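You operate a simulated robot arm through the tools that you are given. There is no shell and no other tool.

The job below is to be done with a simulated robot arm. You get a single attempt, and the scene is never put back.

## Task
Read the tags: the driest bundle goes in the purple box, the dampest on the green tray.
Fine: put the lid back on.

Only the result counts: the job must be done as asked and must still hold three seconds after the hand-in. Knocking over, shifting, dropping, spilling or breaking anything else fails it. Lids that push on must go on centred and level and be pressed home; caps that screw on are set level and turned clockwise until they are tight.

## Robot
A 7-joint arm with a two-finger parallel gripper, fixed in place. Base frame: the origin is on the floor under the middle of its stand, x ahead of it, y to its left, z up. Lengths are in mm, angles in rad, forces in N, time in s.
With the tool pointing down near the work surface it reaches from about 380 to 900 mm from the base axis. Its first joint turns from -2.496 to 2.496 rad. Payload 3 kg.
The TCP is the grasp point between the finger pads, 30 mm short of the fingertips. In the tool frame z runs along the fingers and y along their closing line. The gripper opens to 94 mm. The fingers are 28 mm wide and 10 mm thick; the gripper's body (50 by 96 mm) begins 55 mm behind the TCP.
Orientation is that of the tool frame in the base frame, as [roll, pitch, yaw] about the fixed x, y, z axes, in that order (R = Rz(yaw) Ry(pitch) Rx(roll)). With the fingers straight down and closing along the base's y, the tool's x points along the base's -x, its y along +y and its z along -z.

## Interface
- The arm moves only by the tool nudge_tool. Its argument "rows" is a list of rows, each an object (a shift or turn left out is 0, a gripper value left out holds the last) with "xyz": the shift along the tool's x, y, z in units of 200 mm (1.0 is 200 mm), a list of three; "rotation": the turn, a rotation vector about the tool's x, y, z in units of 90 degrees (1.0 is 90 degrees), a list of three; "jaw": the gripper command, from -1 (shut) to 1 (fully open), values between in proportion. In form: [{"xyz": [dx, dy, dz], "rotation": [ax, ay, az], "jaw": jaw}, ...]. A call has 1 to 20 rows; each row is the pose to reach, as a shift and turn from the pose commanded when the call began, along the tool's axes at that moment. A call with a number of a shift or a turn outside -1 to 1 is refused whole. Each row takes 0.2 s and may step no farther than 50 mm and 0.15 rad from the row before; otherwise, or with a gripper value out of range, the whole call is refused. Where a pose cannot be reached the arm comes as near as it can. A force on the tool above 40 N (or 10 N above the force at the start of the call, whichever is more), or a blocked arm, ends the call early, and 0.2 s more pass. The fingers move at their own pace (about 72 mm/s each) and stop on an object; they squeeze with about 24 N. The grip force told is the motor's: it shows also when the fingers shut on nothing. Time passes only in rows, and 0.2 s behind the last, so rows that repeat a pose let the fingers close. It gives the time, the measured TCP pose, the force on the tool (base axes), the opening and the grip force at its end, in the units of the frame above (readings bear some noise), with the torque about the TCP (base axes, N m) and any sound that the robot's microphone picked up, and new pictures: "views" is both (left out), scene, wrist or none.
- Cameras (640 x 400 px; columns grow to the right, rows downward): "scene" is fixed at [398.8, 499.5, 1114.4]; the picture's right is [0.82, 0.57, 0.00], its down [-0.20, 0.29, -0.94] and it looks along [-0.53, 0.77, 0.35] (base axes); focal length 214 px, centre (320, 200). "wrist" rides on the gripper at [76, 14, -102] in the tool frame; the picture's right is [-0.18, 0.98, 0.00], its down [-0.75, -0.14, -0.64] and it looks along [-0.63, -0.12, 0.77] (tool axes); focal length 243 px, centre (320, 200). There is no depth. A picture from a camera that has moved, and an enlarged one, comes with that camera's place and axes in the base frame and with its lens.
- enlarge(camera, box): a new picture of the part [left, top, right, bottom] of that camera's present view, enlarged. It takes no simulated time.
- sign_off(): hands the job in; it is judged then, once.

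Nothing tells you positions but the pictures and the camera data. Unless the task says otherwise, let go and move clear before handing in.

The tools are called after "Call:" as name(argument=value, ...) on one line, values as JSON. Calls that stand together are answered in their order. nudge_tool: Moves the arm, as the interface text tells. Its arguments: {"type":"object","properties":{"rows":{"type":"array","items":{"type":"object","properties":{"xyz":{"type":"array","items":{"type":"number"}},"rotation":{"type":"array","items":{"type":"number"}},"jaw":{"type":"number"}}}},"views":{"type":"string","enum":["both","scene","wrist","none"]}},"required":["rows"]} The other tools are called the same way: enlarge (camera, box) takes an enlarged picture of a part of a camera's view; sign_off () hands the job in.

At the start:

```text
t: 0.0
tool_pos: [616.5, 181.3, 829.9]
tool_rot: [3.14, -0.001, -3.141]
force: [0.0, -0.7, 0.8]
moment: [0.0, -0.02, 0.04]
gripper_width: 94.0
grip_force: 0.0
```

scene: 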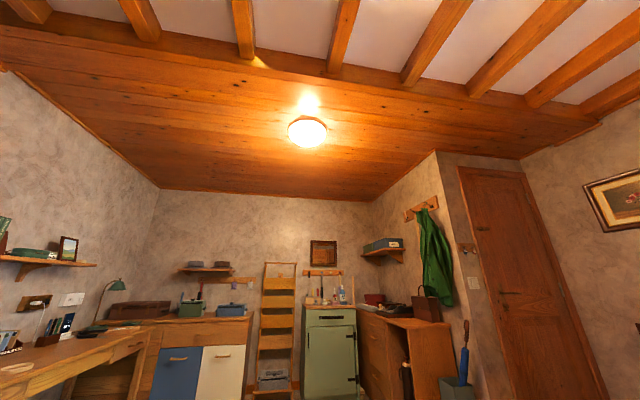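
wrist: 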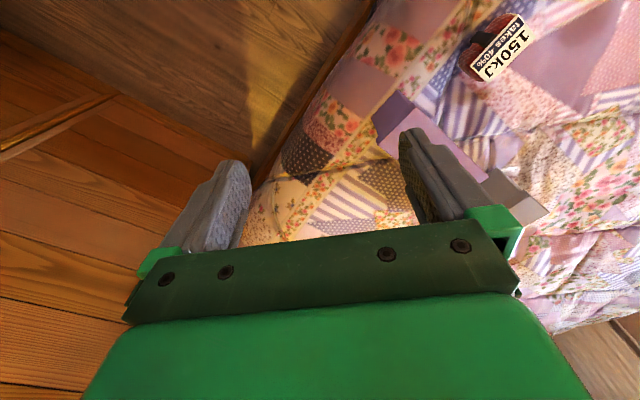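

The scene camera looks up and away at the far wall, so it's no use for the work. The wrist camera shows a quilted surface with a tagged bundle ("150kJ, takes 40%"), so I'll enlarge that before looking around.

Call:
enlarge(camera="wrist", box=[420, 0, 580, 100])

Call:
enlarge(camera="wrist", box=[0, 0, 640, 400])

Call:
enlarge(camera="scene", box=[0, 200, 320, 400])

```text
4.00 times, centred on (500, 50) of wrist
camera zoom: at [541.0, 195.8, 932.9], right [0.18, 0.98, 0.0], down [0.75, -0.14, 0.64], along [0.63, -0.12, -0.77], focal length 970 px, centre (-400, 800)
```

zoom: 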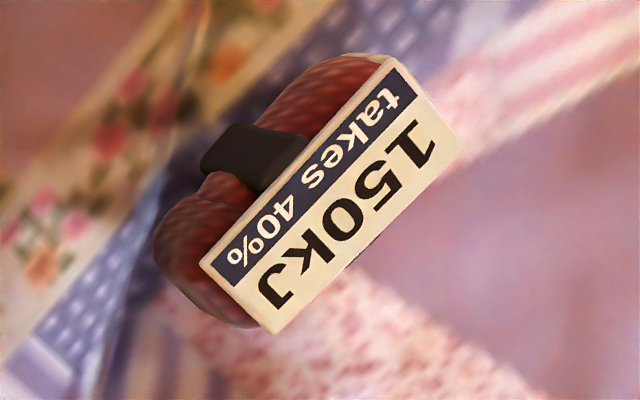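

```text
1.00 times, centred on (320, 200) of wrist (not enlarged: the box is as wide or as high as the picture)
camera zoom: at [541.0, 195.8, 932.9], right [0.18, 0.98, 0.0], down [0.75, -0.14, 0.64], along [0.63, -0.12, -0.77], focal length 243 px, centre (320, 200)
```

zoom: 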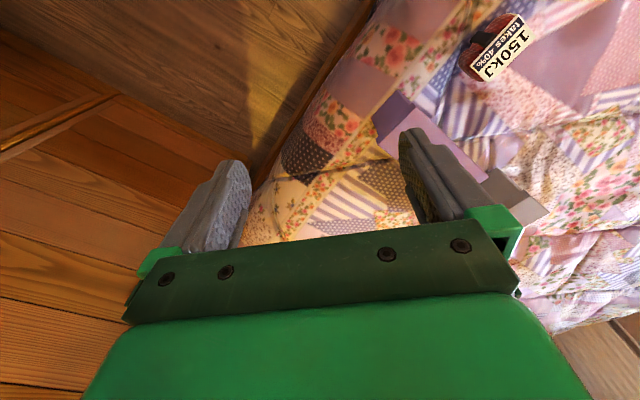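

```text
2.00 times, centred on (160, 300) of scene
camera zoom: at [398.8, 499.5, 1114.4], right [0.82, 0.57, 0.0], down [-0.2, 0.29, -0.94], along [-0.53, 0.77, 0.35], focal length 429 px, centre (640, 0)
```

zoom: 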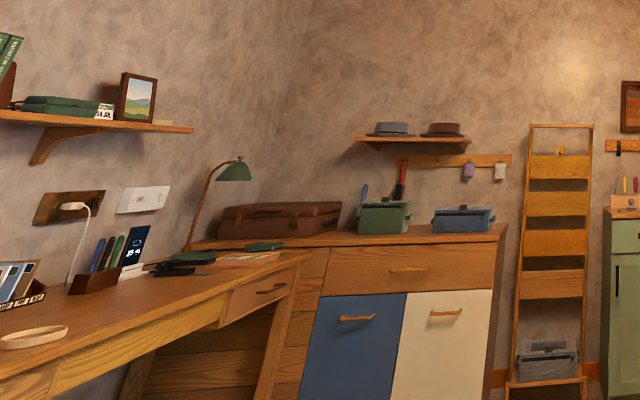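

The work area seems to be a quilt-covered surface toward +y, with a lilac item and a grey item partly hidden behind the gripper. I'll shift the arm sideways to look it over.

Call:
nudge_tool(rows=[{"xyz": [0, 0.25, 0]}, {"xyz": [0.1, 0.5, 0]}, {"xyz": [0.2, 0.7, 0]}, {"xyz": [0.3, 0.9, 0]}, {"xyz": [0.4, 1.0, 0]}], views="both")

```text
refused: row 2 steps farther than a row can; nothing moved
```

My step was slightly too long, so nothing moved. I'll retry with smaller steps toward +y to survey the quilt.

Call:
nudge_tool(rows=[{"xyz": [0.05, 0.2, 0]}, {"xyz": [0.1, 0.4, 0]}, {"xyz": [0.2, 0.6, 0]}, {"xyz": [0.3, 0.8, 0]}, {"xyz": [0.4, 1.0, 0]}], views="both")

```text
t: 1.2
tool_pos: [537.5, 383.2, 831.0]
tool_rot: [-3.141, -0.001, -3.14]
force: [-0.2, 0.3, -0.4]
moment: [0.01, 0.01, 0.04]
gripper_width: 93.7
grip_force: 0.0
camera wrist: at [461.6, 397.0, 933.9], right [0.18, 0.98, 0.0], down [0.75, -0.14, 0.64], along [0.63, -0.12, -0.77], focal length 243 px, centre (320, 200)
```

scene: 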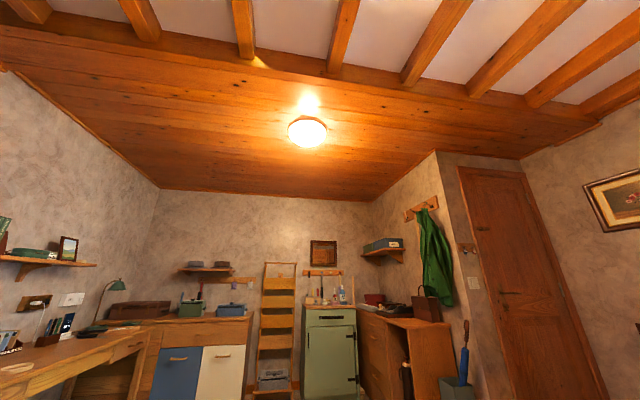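
wrist: 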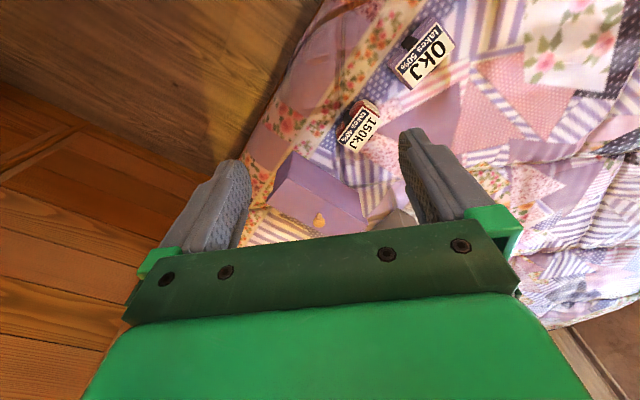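

I now see two tagged bundles ("150kJ takes 40%" and "0kJ takes 50%"), a lilac box with a knobbed lid and a grey thing behind the finger. I'll zoom in on these and then continue along +y.

Call:
enlarge(camera="wrist", box=[320, 0, 480, 160])

Call:
enlarge(camera="wrist", box=[240, 130, 440, 255])

Call:
nudge_tool(rows=[{"xyz": [0.1, 0.2, 0]}, {"xyz": [0.2, 0.4, 0]}, {"xyz": [0.3, 0.6, 0]}, {"xyz": [0.4, 0.8, 0]}, {"xyz": [0.5, 1.0, 0]}], views="wrist")

```text
2.50 times, centred on (400, 80) of wrist
camera zoom: at [461.6, 397.0, 933.9], right [0.18, 0.98, 0.0], down [0.75, -0.14, 0.64], along [0.63, -0.12, -0.77], focal length 606 px, centre (120, 500)
```

zoom: 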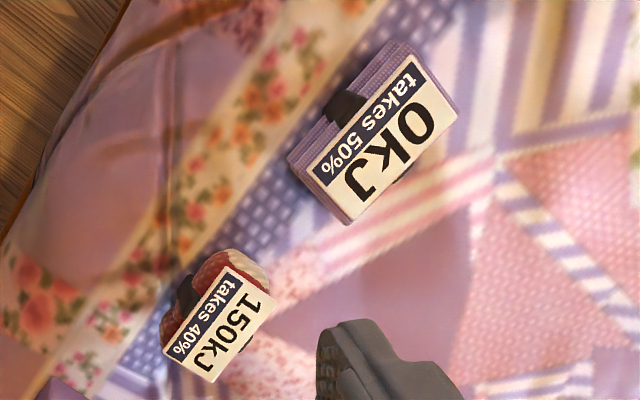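

```text
3.20 times, centred on (340, 192) of wrist
camera zoom: at [461.6, 397.0, 933.9], right [0.18, 0.98, 0.0], down [0.75, -0.14, 0.64], along [0.63, -0.12, -0.77], focal length 776 px, centre (256, 224)
```

zoom: 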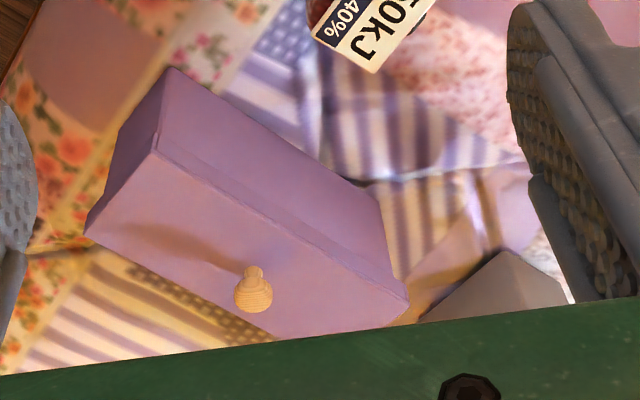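

```text
t: 2.4
tool_pos: [436.9, 582.2, 831.6]
tool_rot: [3.141, 0.0, -3.141]
force: [-0.5, -0.7, 0.6]
moment: [0.0, -0.02, 0.01]
gripper_width: 94.2
grip_force: 0.1
camera wrist: at [361.2, 596.1, 932.9], right [0.18, 0.98, 0.0], down [0.75, -0.14, 0.64], along [0.63, -0.12, -0.77], focal length 243 px, centre (320, 200)
```

wrist: 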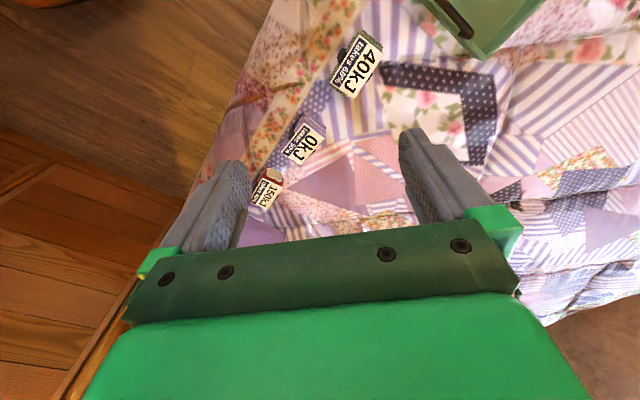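

I see three tagged bundles in a row (150kJ/40%, 0kJ/50%, 40kJ/60%) and a green tray at the top right. I'll zoom in and search the room for anything that explains the tags.

Call:
enlarge(camera="wrist", box=[240, 20, 400, 220])

Call:
enlarge(camera="wrist", box=[400, 0, 640, 150])

Call:
enlarge(camera="scene", box=[0, 210, 100, 380])

Call:
enlarge(camera="scene", box=[240, 220, 480, 370])

Call:
enlarge(camera="scene", box=[560, 150, 640, 250])

```text
2.00 times, centred on (320, 120) of wrist
camera zoom: at [361.2, 596.1, 932.9], right [0.18, 0.98, 0.0], down [0.75, -0.14, 0.64], along [0.63, -0.12, -0.77], focal length 485 px, centre (320, 360)
```

zoom: 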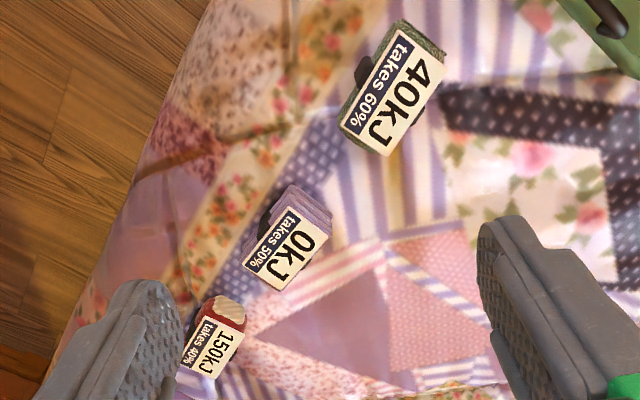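

```text
2.67 times, centred on (520, 75) of wrist
camera zoom: at [361.2, 596.1, 932.9], right [0.18, 0.98, 0.0], down [0.75, -0.14, 0.64], along [0.63, -0.12, -0.77], focal length 647 px, centre (-213, 533)
```

zoom: 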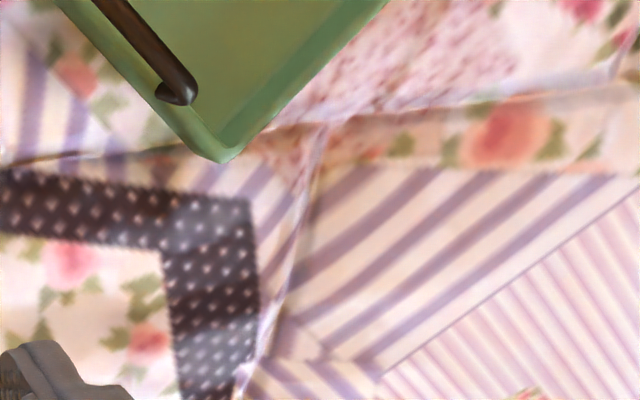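

```text
2.35 times, centred on (50, 295) of scene
camera zoom: at [398.8, 499.5, 1114.4], right [0.82, 0.57, 0.0], down [-0.2, 0.29, -0.94], along [-0.53, 0.77, 0.35], focal length 505 px, centre (955, -24)
```

zoom: 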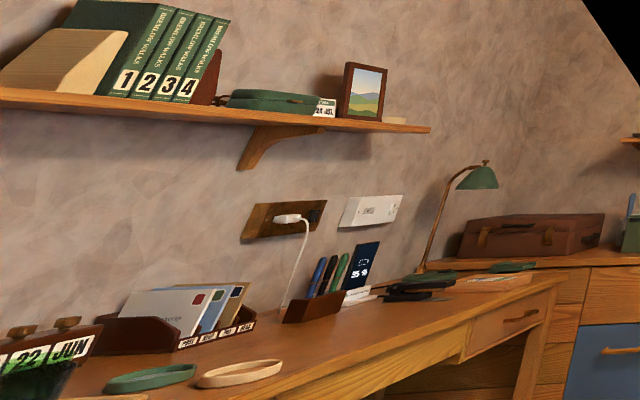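

```text
2.67 times, centred on (360, 295) of scene
camera zoom: at [398.8, 499.5, 1114.4], right [0.82, 0.57, 0.0], down [-0.2, 0.29, -0.94], along [-0.53, 0.77, 0.35], focal length 572 px, centre (213, -53)
```

zoom: 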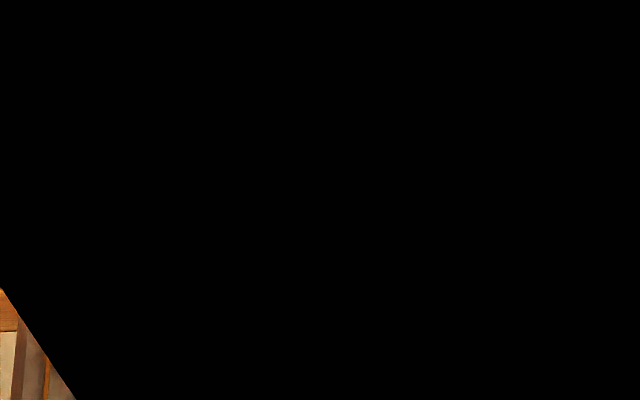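

```text
4.00 times, centred on (600, 200) of scene
camera zoom: at [398.8, 499.5, 1114.4], right [0.82, 0.57, 0.0], down [-0.2, 0.29, -0.94], along [-0.53, 0.77, 0.35], focal length 858 px, centre (-800, 200)
```

zoom: 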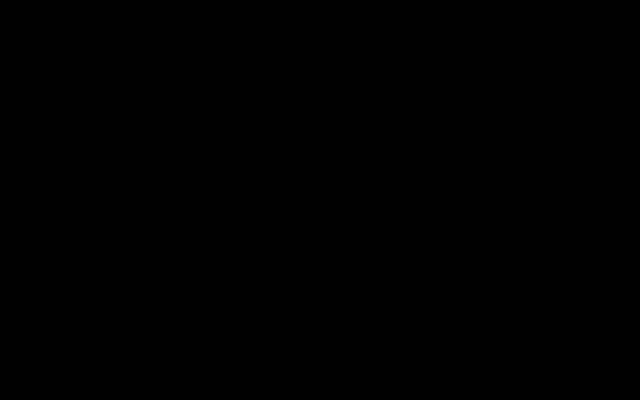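

The 0kJ bundle triangulates to about (551, 530, 539). I'll go further along +y to see the tray and check for more bundles.

Call:
nudge_tool(rows=[{"xyz": [0, 0.2, 0]}, {"xyz": [0.1, 0.4, 0]}, {"xyz": [0.2, 0.6, 0]}, {"xyz": [0.3, 0.8, 0]}], views="wrist")

```text
t: 3.4
tool_pos: [376.0, 743.3, 829.6]
tool_rot: [-3.141, -0.002, -3.139]
force: [-0.4, -0.7, -0.1]
moment: [0.01, 0.05, 0.02]
gripper_width: 94.0
grip_force: 0.1
camera wrist: at [300.3, 758.0, 932.3], right [0.18, 0.98, 0.0], down [0.75, -0.14, 0.64], along [0.63, -0.12, -0.77], focal length 243 px, centre (320, 200)
```

wrist: 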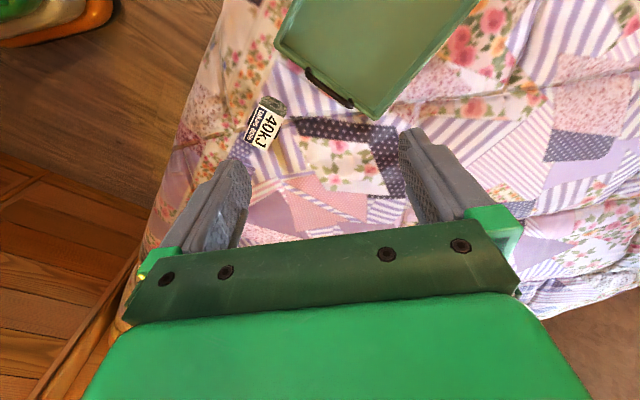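

The green tray is just beyond the 40kJ bundle. I'll turn the camera toward +y to see the far part of the work area and check for anything else.

Call:
nudge_tool(rows=[{"xyz": [0, -0.1, 0], "rotation": [0, 0, -0.09]}, {"xyz": [0, -0.2, 0], "rotation": [0, 0, -0.18]}, {"xyz": [0, -0.3, 0], "rotation": [0, 0, -0.27]}, {"xyz": [0, -0.4, 0], "rotation": [0, 0, -0.36]}, {"xyz": [0, -0.5, 0], "rotation": [0, 0, -0.45]}, {"xyz": [0, -0.6, 0], "rotation": [0, 0, -0.54]}, {"xyz": [0, -0.6, 0], "rotation": [0, 0, -0.63]}, {"xyz": [0, -0.6, 0], "rotation": [0, 0, -0.72]}, {"xyz": [0, -0.6, 0], "rotation": [0, 0, -0.81]}, {"xyz": [0, -0.6, 0], "rotation": [0, 0, -0.9]}, {"xyz": [0, -0.6, 0], "rotation": [0, 0, -0.99]}], views="both")

```text
t: 5.8
tool_pos: [377.6, 620.5, 831.6]
tool_rot: [3.141, 0.0, -1.585]
force: [-0.3, 0.3, -0.1]
moment: [0.0, -0.04, -0.03]
gripper_width: 93.9
grip_force: 0.1
camera wrist: at [362.1, 545.8, 933.2], right [-0.98, 0.2, 0.0], down [0.15, 0.75, 0.64], along [0.13, 0.63, -0.77], focal length 243 px, centre (320, 200)
```

scene: 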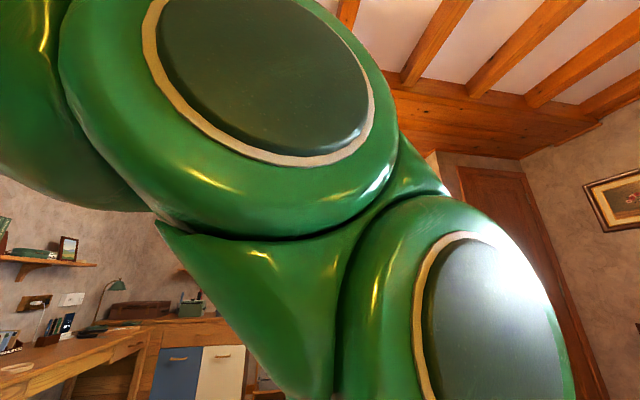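
wrist: 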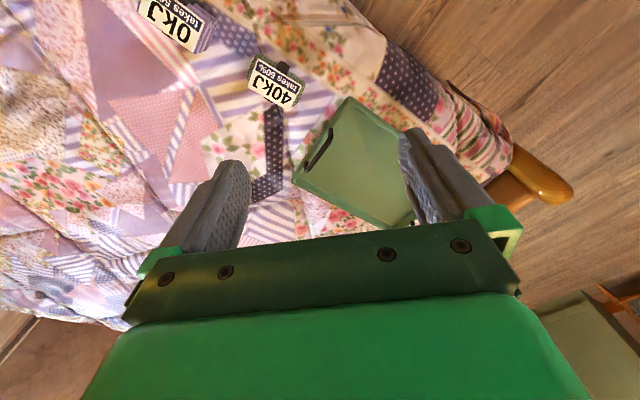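

The tray is empty and lies at about (300–470, 680–1000), z≈527. The bundles sit on an arc of radius about 773 mm. Next I'll go back toward the purple box for a closer look.

Call:
nudge_tool(rows=[{"xyz": [0.09, -0.09, 0], "rotation": [0, 0, 0.09]}, {"xyz": [0.18, -0.18, 0], "rotation": [0, 0, 0.18]}, {"xyz": [0.27, -0.27, 0], "rotation": [0, 0, 0.27]}, {"xyz": [0.36, -0.36, 0], "rotation": [0, 0, 0.36]}, {"xyz": [0.45, -0.45, 0], "rotation": [0, 0, 0.45]}, {"xyz": [0.54, -0.54, 0], "rotation": [0, 0, 0.54]}, {"xyz": [0.63, -0.63, 0], "rotation": [0, 0, 0.63]}, {"xyz": [0.72, -0.72, 0], "rotation": [0, 0, 0.72]}, {"xyz": [0.81, -0.81, 0], "rotation": [0, 0, 0.81]}, {"xyz": [0.9, -0.9, 0], "rotation": [0, 0, 0.9]}, {"xyz": [1.0, -1.0, 0], "rotation": [0, 0, 0.99]}], views="wrist")

Call:
nudge_tool(rows=[{"xyz": [-0.15, -0.15, 0]}, {"xyz": [-0.3, -0.3, 0]}, {"xyz": [-0.45, -0.4, 0]}], views="wrist")

```text
t: 8.2
tool_pos: [576.0, 418.7, 832.8]
tool_rot: [-3.14, -0.001, 3.138]
force: [0.8, 0.0, -0.1]
moment: [-0.03, 0.0, -0.04]
gripper_width: 93.9
grip_force: 0.1
camera wrist: at [499.6, 433.4, 934.5], right [0.19, 0.98, 0.0], down [0.75, -0.14, 0.64], along [0.63, -0.12, -0.77], focal length 243 px, centre (320, 200)
```

wrist: 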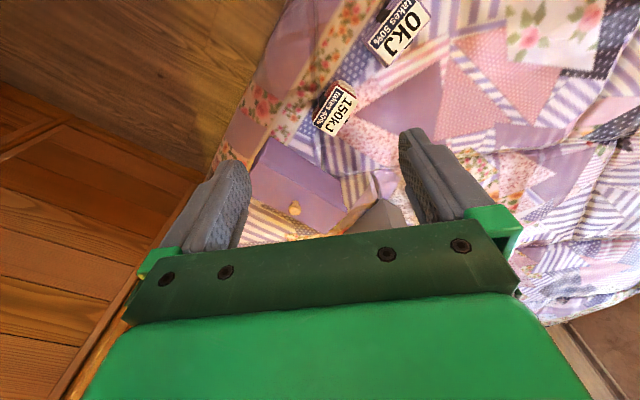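

```text
t: 9.0
tool_pos: [664.7, 335.3, 832.0]
tool_rot: [3.141, -0.002, -3.141]
force: [0.4, 0.2, 0.0]
moment: [0.02, -0.01, 0.01]
gripper_width: 94.1
grip_force: 0.0
camera wrist: at [588.2, 350.5, 933.6], right [0.18, 0.98, 0.0], down [0.75, -0.14, 0.64], along [0.63, -0.12, -0.77], focal length 243 px, centre (320, 200)
```

wrist: 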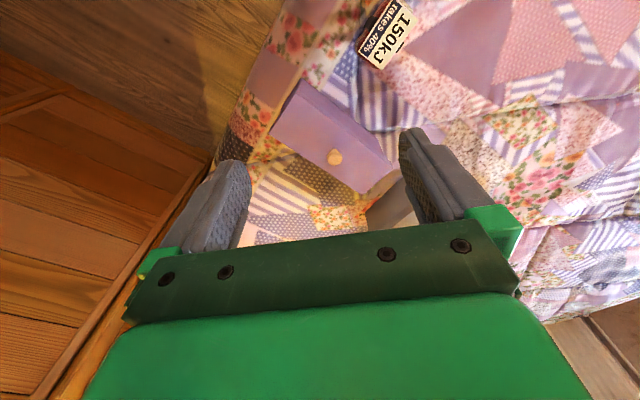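

The knob triangulates to about (769, 338, 622). I'll zoom in on the box, the grey item and the bundle.

Call:
enlarge(camera="wrist", box=[250, 70, 450, 240])

Call:
enlarge(camera="wrist", box=[340, 0, 440, 80])

```text
2.35 times, centred on (350, 155) of wrist
camera zoom: at [588.2, 350.5, 933.6], right [0.18, 0.98, 0.0], down [0.75, -0.14, 0.64], along [0.63, -0.12, -0.77], focal length 571 px, centre (249, 306)
```

zoom: 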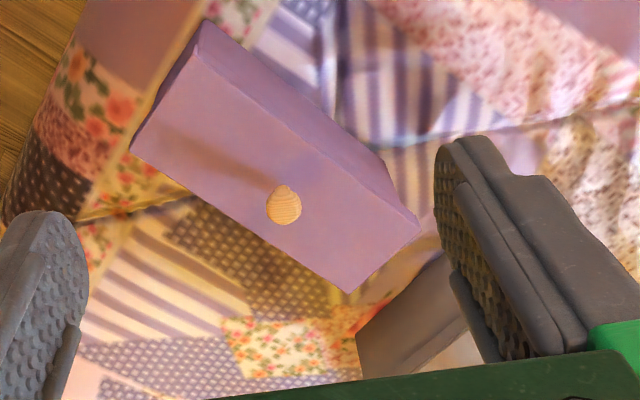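

```text
5.00 times, centred on (390, 40) of wrist
camera zoom: at [588.2, 350.5, 933.6], right [0.18, 0.98, 0.0], down [0.75, -0.14, 0.64], along [0.63, -0.12, -0.77], focal length 1213 px, centre (-30, 1000)
```

zoom: 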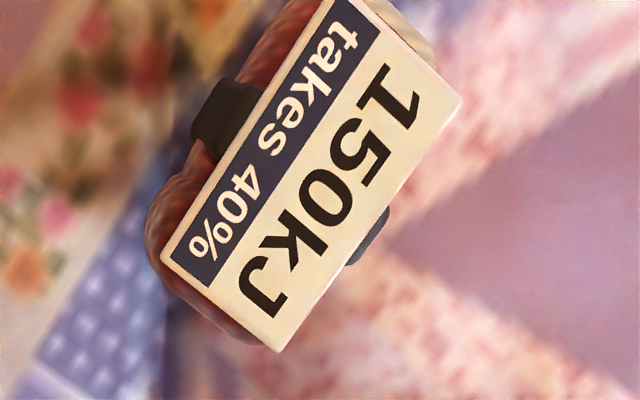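

The lid measures roughly 186×67 mm, with its long axis at about 42° and the knob at its centre. The red 150kJ bundle's tag centre is about (644, 431, 548). Heat-to-dry makes 0kJ the driest and 150kJ the dampest; I'll descend over the 150kJ bundle with the fingers across its short side and look closely.

Call:
nudge_tool(rows=[{"xyz": [0.013, 0.06, 0.11], "rotation": [0, 0, 0.06]}, {"xyz": [0.026, 0.12, 0.22], "rotation": [0, 0, 0.12]}, {"xyz": [0.04, 0.18, 0.33], "rotation": [0, 0, 0.18]}, {"xyz": [0.053, 0.24, 0.44], "rotation": [0, 0, 0.24]}, {"xyz": [0.066, 0.3, 0.55], "rotation": [0, 0, 0.3]}, {"xyz": [0.08, 0.36, 0.66], "rotation": [0, 0, 0.36]}, {"xyz": [0.093, 0.42, 0.77], "rotation": [0, 0, 0.42]}, {"xyz": [0.105, 0.48, 0.85], "rotation": [0, 0, 0.479]}], views="both")

```text
t: 10.8
tool_pos: [643.8, 433.9, 660.9]
tool_rot: [3.141, 0.001, 2.387]
force: [0.0, -0.7, 0.2]
moment: [-0.02, -0.01, 0.01]
gripper_width: 94.0
grip_force: 0.0
camera wrist: at [598.0, 497.2, 763.1], right [0.81, 0.59, 0.0], down [0.45, -0.62, 0.64], along [0.38, -0.52, -0.77], focal length 243 px, centre (320, 200)
```

scene: 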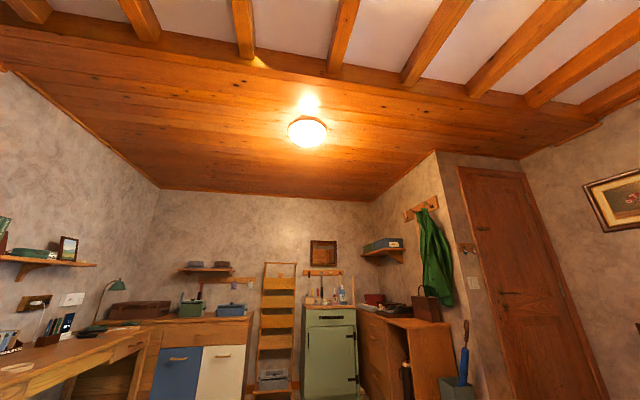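
wrist: 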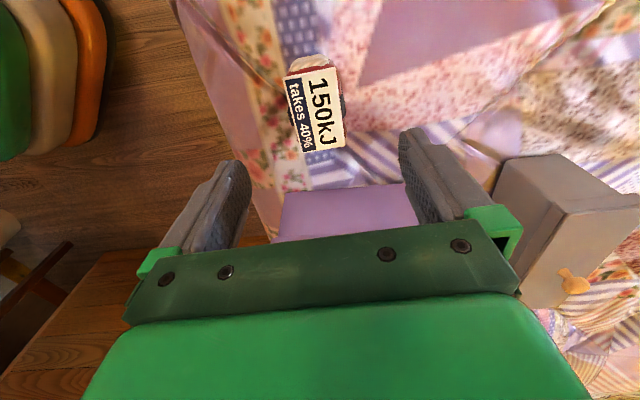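

The view now shows the red bundle, the purple box behind it and a grey lidded box (a decoy). I'll zoom in on the bundle.

Call:
enlarge(camera="wrist", box=[256, 40, 384, 160])

Call:
enlarge(camera="wrist", box=[480, 120, 640, 320])

```text
3.33 times, centred on (320, 100) of wrist
camera zoom: at [598.0, 497.2, 763.1], right [0.81, 0.59, 0.0], down [0.45, -0.62, 0.64], along [0.38, -0.52, -0.77], focal length 809 px, centre (320, 533)
```

zoom: 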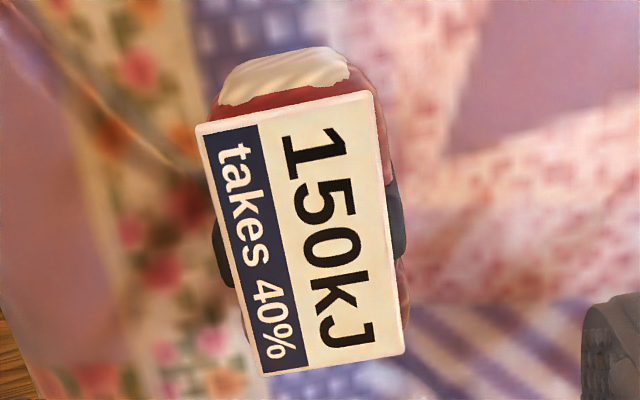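

```text
2.00 times, centred on (560, 220) of wrist
camera zoom: at [598.0, 497.2, 763.1], right [0.81, 0.59, 0.0], down [0.45, -0.62, 0.64], along [0.38, -0.52, -0.77], focal length 485 px, centre (-160, 160)
```

zoom: 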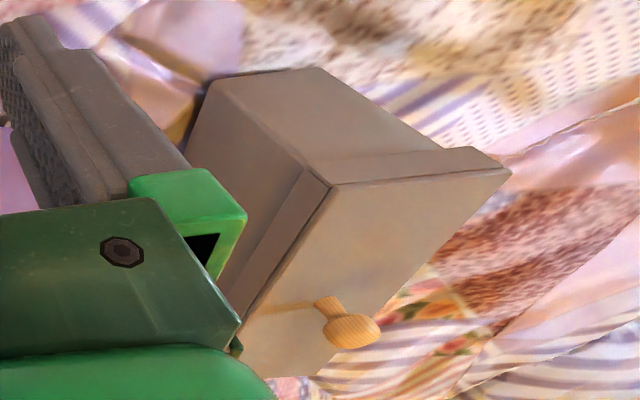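

The bundle's tag is 70×43 mm, centred near (645, 430, 545), and my closing line already matches its short axis. I'll descend part way and check the clearance.

Call:
nudge_tool(rows=[{"xyz": [-0.016, -0.01, 0.15], "jaw": 1}, {"xyz": [-0.016, -0.01, 0.3], "jaw": 1}, {"xyz": [-0.016, -0.01, 0.4], "jaw": 1}, {"xyz": [-0.016, -0.01, 0.48], "jaw": 1}, {"xyz": [-0.016, -0.01, 0.53], "jaw": 1}], views="wrist")

```text
t: 12.0
tool_pos: [642.7, 429.1, 554.2]
tool_rot: [3.141, -0.002, 2.39]
force: [0.0, 0.8, -0.4]
moment: [0.02, -0.01, -0.02]
gripper_width: 94.3
grip_force: 0.1
camera wrist: at [597.2, 493.0, 655.8], right [0.81, 0.59, 0.0], down [0.45, -0.62, 0.64], along [0.38, -0.52, -0.77], focal length 243 px, centre (320, 200)
```

wrist: 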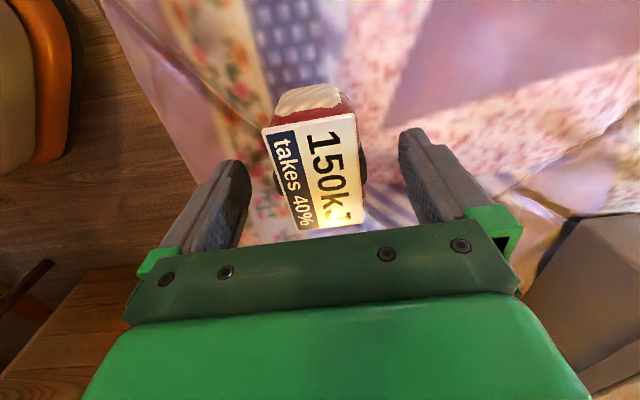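

Call:
enlarge(camera="wrist", box=[200, 70, 440, 240])

```text
2.35 times, centred on (320, 155) of wrist
camera zoom: at [597.2, 493.0, 655.8], right [0.81, 0.59, 0.0], down [0.45, -0.62, 0.64], along [0.38, -0.52, -0.77], focal length 571 px, centre (320, 306)
```

zoom: 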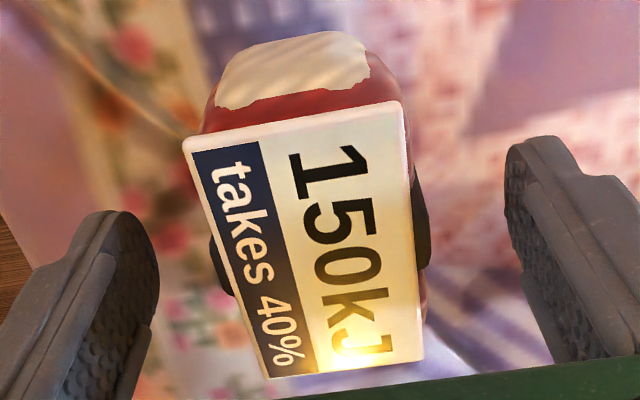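

The bundle sits well between the fingers, with its top around z≈540. I'll go down in small steps and watch for contact with the bed.

Call:
nudge_tool(rows=[{"xyz": [0, 0, 0.025]}, {"xyz": [0, 0, 0.05]}, {"xyz": [0, 0, 0.07]}], views="wrist")

```text
t: 12.8
tool_pos: [642.1, 429.1, 540.7]
tool_rot: [-3.141, -0.001, 2.389]
force: [-1.0, -0.5, -0.4]
moment: [-0.01, -0.01, 0.02]
gripper_width: 94.1
grip_force: 0.0
camera wrist: at [597.1, 493.8, 642.4], right [0.81, 0.59, 0.0], down [0.45, -0.62, 0.64], along [0.38, -0.52, -0.77], focal length 243 px, centre (320, 200)
```

wrist: 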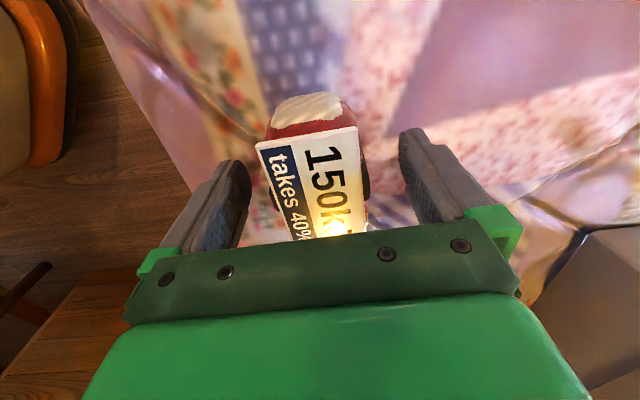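

There is no contact yet at z≈541. I'll go down a little more, then close.

Call:
nudge_tool(rows=[{"xyz": [0, 0, 0.02]}, {"xyz": [0, 0, 0.04]}], views="none")

```text
t: 13.4
tool_pos: [643.4, 430.0, 533.0]
tool_rot: [-3.141, -0.002, 2.39]
force: [0.6, -1.1, -0.4]
moment: [0.0, 0.0, 0.0]
gripper_width: 93.9
grip_force: 0.0
```

Still no contact, with the fingertips around z≈503, beside the bundle. I'll close on it now.

Call:
nudge_tool(rows=[{"jaw": -1}, {"jaw": -1}, {"jaw": -1}, {"jaw": -1}], views="wrist")

```text
t: 14.4
tool_pos: [642.3, 429.7, 533.1]
tool_rot: [-3.141, -0.001, 2.39]
force: [0.4, -0.1, 0.9]
moment: [0.0, -0.02, -0.03]
gripper_width: 54.0
grip_force: 24.0
camera wrist: at [597.3, 493.1, 634.9], right [0.81, 0.59, 0.0], down [0.45, -0.62, 0.64], along [0.38, -0.52, -0.77], focal length 243 px, centre (320, 200)
```

wrist: 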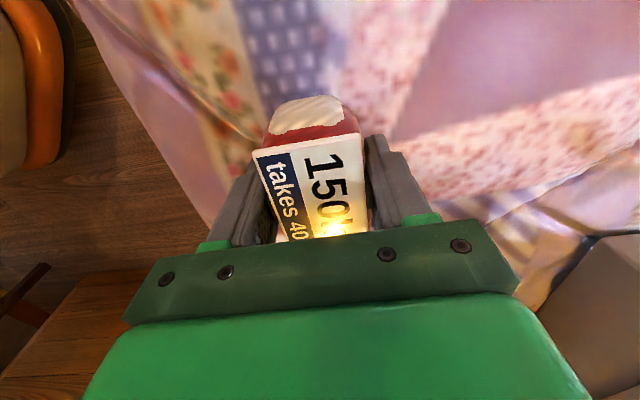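

Gripped at 54 mm width with 24 N. I'll lift straight up and check that it holds.

Call:
nudge_tool(rows=[{"xyz": [0, 0, -0.03]}, {"xyz": [0, 0, -0.1]}, {"xyz": [0, 0, -0.25]}, {"xyz": [0, 0, -0.45]}, {"xyz": [0, 0, -0.65]}, {"xyz": [0, 0, -0.75]}], views="wrist")

```text
t: 15.8
tool_pos: [643.8, 428.5, 682.7]
tool_rot: [-3.141, -0.002, 2.389]
force: [0.0, 0.0, -1.4]
moment: [0.02, -0.02, 0.01]
gripper_width: 54.0
grip_force: 23.9
camera wrist: at [597.4, 491.3, 785.4], right [0.81, 0.59, 0.0], down [0.45, -0.62, 0.64], along [0.38, -0.52, -0.77], focal length 243 px, centre (320, 200)
```

wrist: 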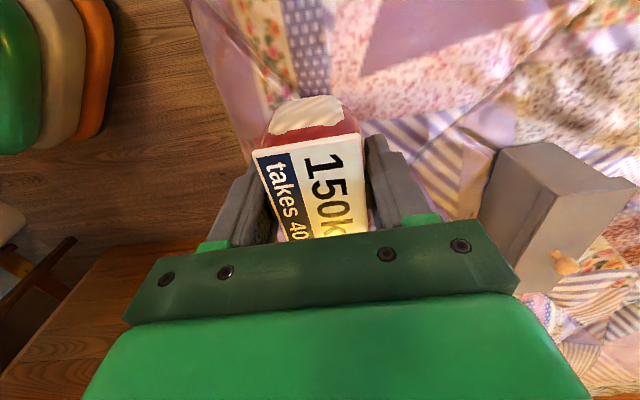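

The bundle holds firmly, weighing about 140 g. I'll carry it high over the other bundles toward the green tray, in stages.

Call:
nudge_tool(rows=[{"xyz": [0.1, 0.01, -0.05]}, {"xyz": [0.25, 0.025, -0.1], "rotation": [0, 0, -0.03]}, {"xyz": [0.45, 0.045, -0.1], "rotation": [0, 0, -0.06]}, {"xyz": [0.65, 0.065, -0.1], "rotation": [0, 0, -0.09]}, {"xyz": [0.85, 0.085, -0.1], "rotation": [0, 0, -0.12]}, {"xyz": [1.0, 0.1, -0.1], "rotation": [0, 0, -0.15]}], views="wrist")

```text
t: 17.2
tool_pos: [510.9, 583.4, 700.8]
tool_rot: [-3.14, -0.001, 2.625]
force: [0.6, 0.5, -1.1]
moment: [0.0, -0.01, 0.0]
gripper_width: 53.8
grip_force: 24.2
camera wrist: at [452.1, 633.2, 803.1], right [0.65, 0.76, 0.0], down [0.59, -0.49, 0.64], along [0.49, -0.41, -0.77], focal length 243 px, centre (320, 200)
```

wrist: 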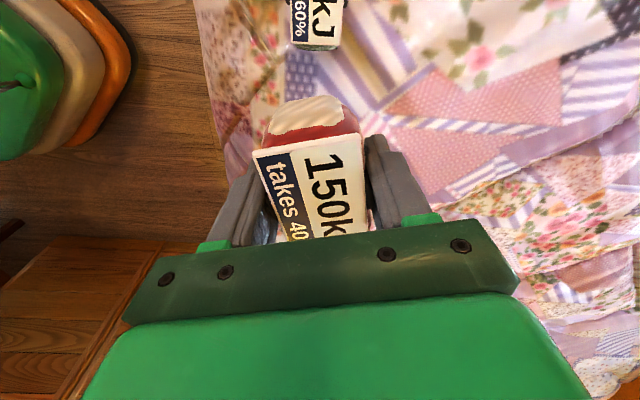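

The bundle is steady. I'll continue toward the tray.

Call:
nudge_tool(rows=[{"xyz": [0.16, 0.06, 0], "rotation": [0, 0, -0.03]}, {"xyz": [0.33, 0.13, 0], "rotation": [0, 0, -0.06]}, {"xyz": [0.5, 0.2, 0], "rotation": [0, 0, -0.09]}, {"xyz": [0.67, 0.26, 0], "rotation": [0, 0, -0.12]}, {"xyz": [0.82, 0.32, 0], "rotation": [0, 0, -0.15]}], views="wrist")

```text
t: 18.4
tool_pos: [397.0, 719.0, 703.2]
tool_rot: [3.141, -0.001, 2.861]
force: [0.6, 0.7, -1.3]
moment: [0.01, 0.03, 0.03]
gripper_width: 53.8
grip_force: 24.1
camera wrist: at [328.9, 754.5, 804.6], right [0.45, 0.89, 0.0], down [0.69, -0.34, 0.64], along [0.57, -0.29, -0.77], focal length 243 px, centre (320, 200)
```

wrist: 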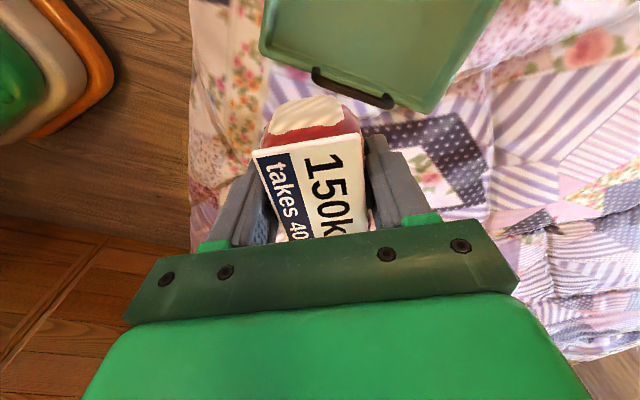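

The tray edge corners come out at about (343, 680) and (474, 818). I'll move over a spot about 80 mm inside the near rim, roughly (343, 797).

Call:
nudge_tool(rows=[{"xyz": [0.12, 0.1, 0]}, {"xyz": [0.24, 0.2, 0]}, {"xyz": [0.365, 0.3, 0]}], views="wrist")

```text
t: 19.2
tool_pos: [345.4, 796.9, 705.6]
tool_rot: [-3.14, -0.001, 2.859]
force: [-0.2, -0.3, -1.3]
moment: [-0.02, 0.02, 0.01]
gripper_width: 54.1
grip_force: 23.6
camera wrist: at [276.9, 831.8, 806.4], right [0.45, 0.89, 0.0], down [0.68, -0.34, 0.64], along [0.57, -0.29, -0.77], focal length 243 px, centre (320, 200)
```

wrist: 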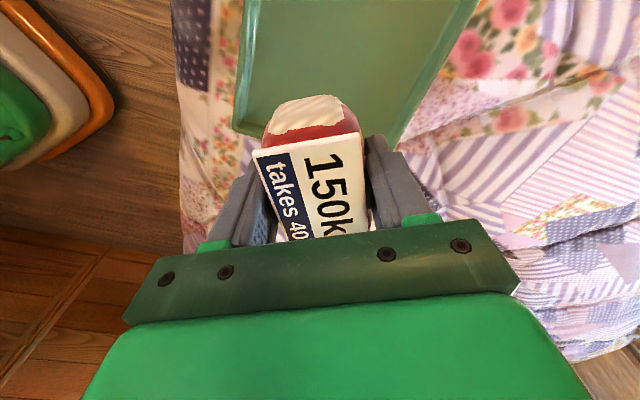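

I'm over the tray now. I'll descend to a little above its floor and look.

Call:
nudge_tool(rows=[{"xyz": [0, 0, 0.15]}, {"xyz": [0, 0, 0.3]}, {"xyz": [0, 0, 0.45]}, {"xyz": [0, 0, 0.58]}, {"xyz": [0, 0, 0.67]}], views="wrist")

```text
t: 20.4
tool_pos: [347.7, 795.2, 568.0]
tool_rot: [-3.139, 0.0, 2.86]
force: [1.3, 0.9, -1.7]
moment: [0.01, 0.05, 0.02]
gripper_width: 54.0
grip_force: 24.3
camera wrist: at [278.3, 830.8, 670.3], right [0.45, 0.89, 0.0], down [0.68, -0.34, 0.64], along [0.57, -0.29, -0.77], focal length 243 px, centre (320, 200)
```

wrist: 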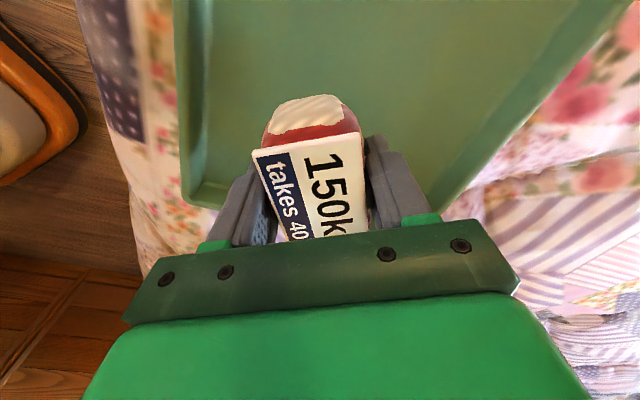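

The bundle is inside the tray rim with decent margins. I'll shift a touch further in and lower in small steps until it touches.

Call:
nudge_tool(rows=[{"xyz": [0.09, 0.046, 0]}, {"xyz": [0.09, 0.046, 0.03]}, {"xyz": [0.09, 0.046, 0.06]}, {"xyz": [0.09, 0.046, 0.085]}], views="wrist")

```text
t: 21.4
tool_pos: [338.2, 802.1, 576.3]
tool_rot: [3.139, 0.001, 2.861]
force: [-0.1, 0.4, -0.9]
moment: [0.0, -0.01, 0.01]
gripper_width: 53.8
grip_force: 24.4
out of reach, approached as far as the arm can: row 1, 2, 3, 4
camera wrist: at [270.3, 838.1, 678.9], right [0.45, 0.89, 0.0], down [0.68, -0.35, 0.64], along [0.57, -0.29, -0.77], focal length 243 px, centre (320, 200)
```

wrist: 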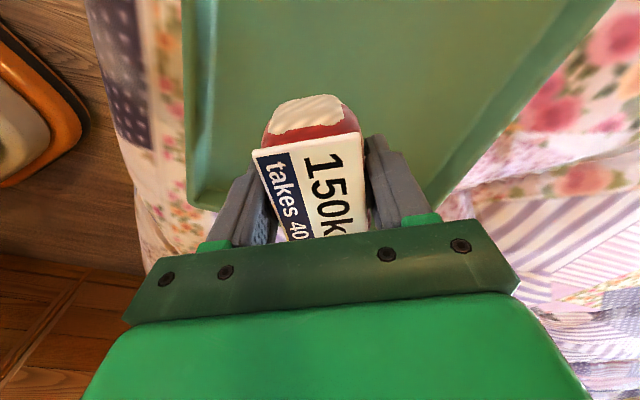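

That spot was just out of reach. I'll pull back slightly toward the base (radius about 850 mm, still well inside the rim), stay high first and check the pose.

Call:
nudge_tool(rows=[{"xyz": [0, -0.05, -0.05]}, {"xyz": [0, -0.11, -0.1]}, {"xyz": [0, -0.11, -0.1]}], views="wrist")

```text
t: 22.2
tool_pos: [332.5, 781.7, 597.2]
tool_rot: [-3.14, -0.002, 2.862]
force: [0.2, -0.1, -1.0]
moment: [0.0, 0.0, 0.01]
gripper_width: 53.7
grip_force: 24.0
camera wrist: at [264.1, 816.7, 698.5], right [0.45, 0.89, 0.0], down [0.68, -0.34, 0.64], along [0.57, -0.29, -0.77], focal length 243 px, centre (320, 200)
```

wrist: 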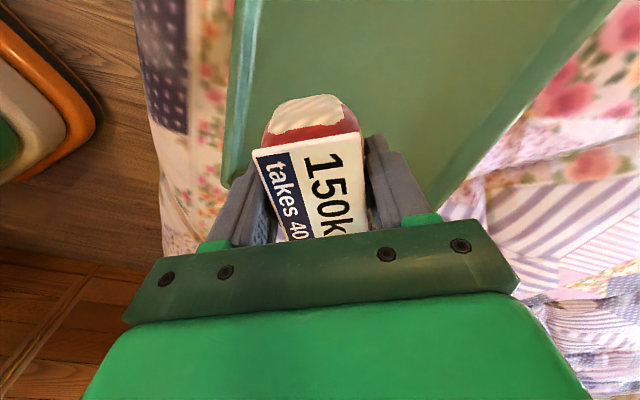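

I'm at (332, 782), inside the rim by about 66 and 77 mm. I'll lower gradually.

Call:
nudge_tool(rows=[{"xyz": [0, 0, 0.08]}, {"xyz": [0, 0, 0.15]}, {"xyz": [0, 0, 0.2]}], views="none")

Call:
nudge_tool(rows=[{"xyz": [0, 0, 0.02]}, {"xyz": [0, 0, 0.04]}], views="wrist")

```text
t: 23.0
tool_pos: [332.4, 782.9, 555.6]
tool_rot: [-3.141, -0.001, 2.862]
force: [-0.6, 0.8, -1.2]
moment: [0.04, -0.05, 0.0]
gripper_width: 53.7
grip_force: 23.8
```

```text
t: 23.6
tool_pos: [333.1, 783.7, 549.3]
tool_rot: [-3.141, 0.0, 2.861]
force: [0.1, 0.2, -1.4]
moment: [0.01, 0.04, -0.05]
gripper_width: 53.9
grip_force: 23.9
camera wrist: at [264.0, 818.0, 651.4], right [0.45, 0.89, 0.0], down [0.68, -0.35, 0.64], along [0.57, -0.29, -0.77], focal length 243 px, centre (320, 200)
```

wrist: 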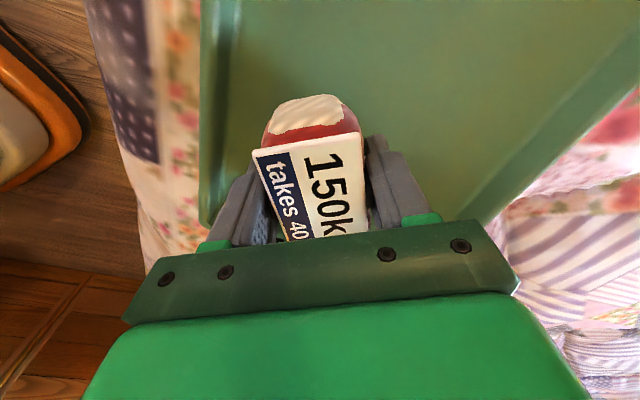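

Call:
nudge_tool(rows=[{"xyz": [0, 0, 0.02]}, {"xyz": [0, 0, 0.04]}], views="none")

Call:
enlarge(camera="wrist", box=[180, 60, 500, 260])

```text
t: 24.2
tool_pos: [332.6, 782.6, 541.9]
tool_rot: [3.141, 0.001, 2.86]
force: [-2.3, -4.1, 9.9]
moment: [-0.18, -0.16, -0.03]
gripper_width: 54.1
grip_force: 24.8
```

```text
2.00 times, centred on (340, 160) of wrist
camera zoom: at [263.4, 818.0, 643.1], right [0.45, 0.89, 0.0], down [0.69, -0.34, 0.64], along [0.57, -0.29, -0.77], focal length 485 px, centre (280, 280)
```

zoom: 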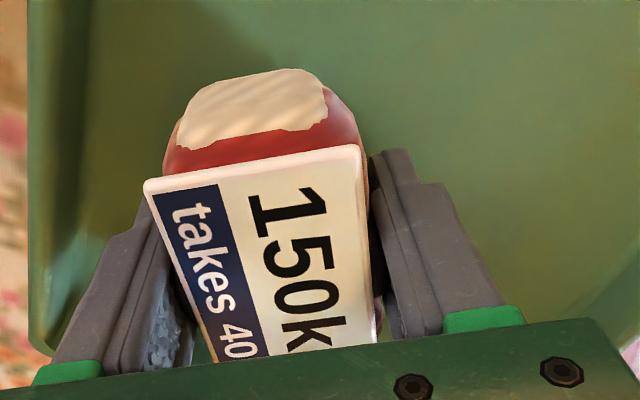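

The bundle touches the tray floor (about 10 N at z≈542). I'll open the fingers partially to release it.

Call:
nudge_tool(rows=[{"xyz": [0, 0, -0.005], "jaw": 0.3}, {"xyz": [0, 0, -0.005], "jaw": 0.5}, {"xyz": [0, 0, -0.005], "jaw": 0.5}], views="wrist")

```text
t: 25.0
tool_pos: [332.2, 782.7, 541.0]
tool_rot: [3.141, 0.001, 2.861]
force: [0.7, 0.6, 0.3]
moment: [0.0, -0.01, 0.0]
gripper_width: 70.5
grip_force: 0.1
camera wrist: at [263.4, 817.4, 643.9], right [0.45, 0.89, 0.0], down [0.69, -0.34, 0.64], along [0.57, -0.29, -0.77], focal length 243 px, centre (320, 200)
```

wrist: 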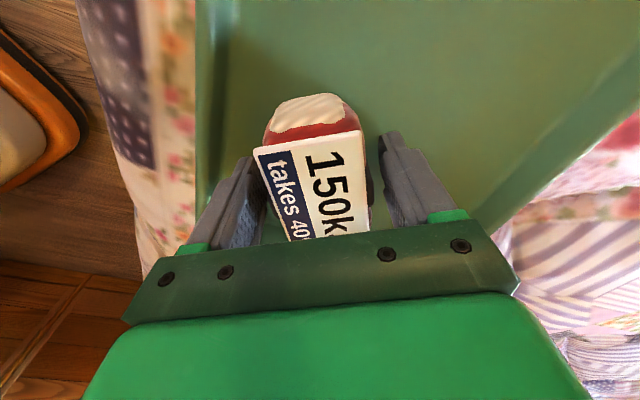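

Released with no residual force. I'll rise straight up and check the bundle on the tray.

Call:
nudge_tool(rows=[{"xyz": [0, 0, -0.05]}, {"xyz": [0, 0, -0.15]}, {"xyz": [0, 0, -0.3]}, {"xyz": [0, 0, -0.5]}, {"xyz": [0, 0, -0.7]}, {"xyz": [0, 0, -0.85]}], views="wrist")

```text
t: 26.4
tool_pos: [332.2, 783.8, 710.4]
tool_rot: [-3.14, 0.0, 2.861]
force: [0.0, 0.2, 0.6]
moment: [-0.02, 0.0, -0.02]
gripper_width: 70.6
grip_force: 0.1
camera wrist: at [263.1, 818.6, 812.6], right [0.45, 0.89, 0.0], down [0.69, -0.34, 0.64], along [0.57, -0.29, -0.77], focal length 243 px, centre (320, 200)
```

wrist: 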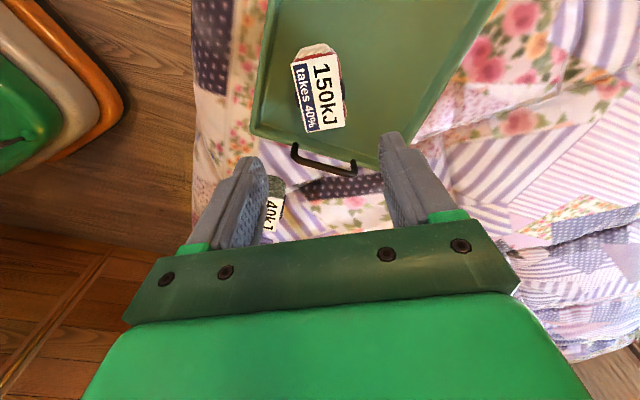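

The 150kJ bundle rests flat on the tray. Now for the lid: I'll fly over to the purple box, turning the gripper to close across the box's short side.

Call:
nudge_tool(rows=[{"xyz": [-0.16, -0.08, -0.05], "rotation": [0, 0, -0.05], "jaw": 0.5}, {"xyz": [-0.33, -0.17, -0.1], "rotation": [0, 0, -0.1]}, {"xyz": [-0.5, -0.25, -0.15], "rotation": [0, 0, -0.15]}, {"xyz": [-0.67, -0.33, -0.15], "rotation": [0, 0, -0.2]}, {"xyz": [-0.84, -0.42, -0.15], "rotation": [0, 0, -0.25]}, {"xyz": [-1.0, -0.5, -0.15], "rotation": [0, 0, -0.3]}], views="wrist")

```text
t: 27.8
tool_pos: [498.0, 630.0, 742.9]
tool_rot: [-3.141, 0.0, -2.95]
force: [-0.7, -0.2, 0.4]
moment: [-0.01, 0.01, 0.01]
gripper_width: 70.3
grip_force: 0.1
camera wrist: at [421.0, 630.4, 846.0], right [-0.01, 1.0, 0.0], down [0.77, 0.01, 0.64], along [0.64, 0.0, -0.77], focal length 243 px, centre (320, 200)
```

wrist: 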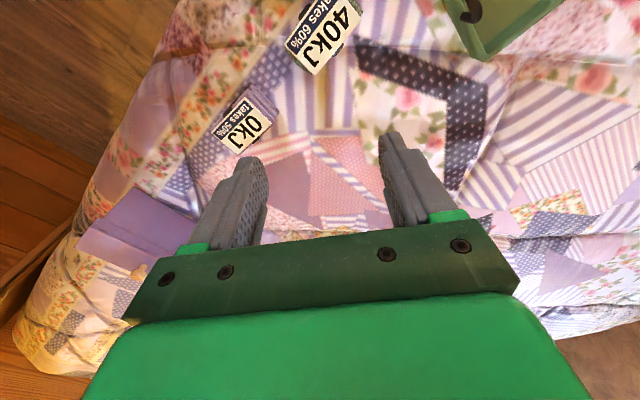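

The 0kJ and 40kJ bundles are undisturbed. I'll continue toward the purple box.

Call:
nudge_tool(rows=[{"xyz": [-0.09, -0.14, 0], "rotation": [0, 0, -0.03]}, {"xyz": [-0.18, -0.28, 0], "rotation": [0, 0, -0.06]}, {"xyz": [-0.27, -0.42, 0], "rotation": [0, 0, -0.09]}, {"xyz": [-0.36, -0.56, 0], "rotation": [0, 0, -0.12]}, {"xyz": [-0.45, -0.7, 0], "rotation": [0, 0, -0.15]}, {"xyz": [-0.54, -0.85, 0], "rotation": [0, 0, -0.17]}], views="none")

```text
t: 29.2
tool_pos: [634.5, 483.5, 743.1]
tool_rot: [3.14, -0.001, -2.682]
force: [-0.6, -0.5, -0.2]
moment: [-0.01, 0.0, 0.01]
gripper_width: 70.5
grip_force: 0.1
```

Call:
nudge_tool(rows=[{"xyz": [-0.06, -0.2, 0], "rotation": [0, 0, -0.04]}, {"xyz": [-0.12, -0.4, 0], "rotation": [0, 0, -0.08]}, {"xyz": [-0.18, -0.6, 0], "rotation": [0, 0, -0.12]}, {"xyz": [-0.24, -0.8, 0], "rotation": [0, 0, -0.16]}, {"xyz": [-0.28, -0.95, 0], "rotation": [0, 0, -0.178]}], views="wrist")

```text
t: 30.4
tool_pos: [768.7, 336.7, 741.8]
tool_rot: [3.141, -0.001, -2.403]
force: [-1.1, -1.1, 0.1]
moment: [0.0, 0.02, -0.01]
gripper_width: 70.5
grip_force: 0.2
camera wrist: at [702.6, 296.8, 844.4], right [-0.53, 0.85, 0.0], down [0.65, 0.4, 0.64], along [0.55, 0.34, -0.77], focal length 243 px, centre (320, 200)
```

wrist: 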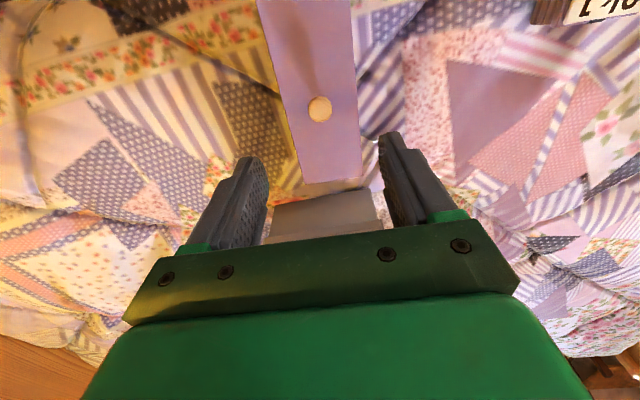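

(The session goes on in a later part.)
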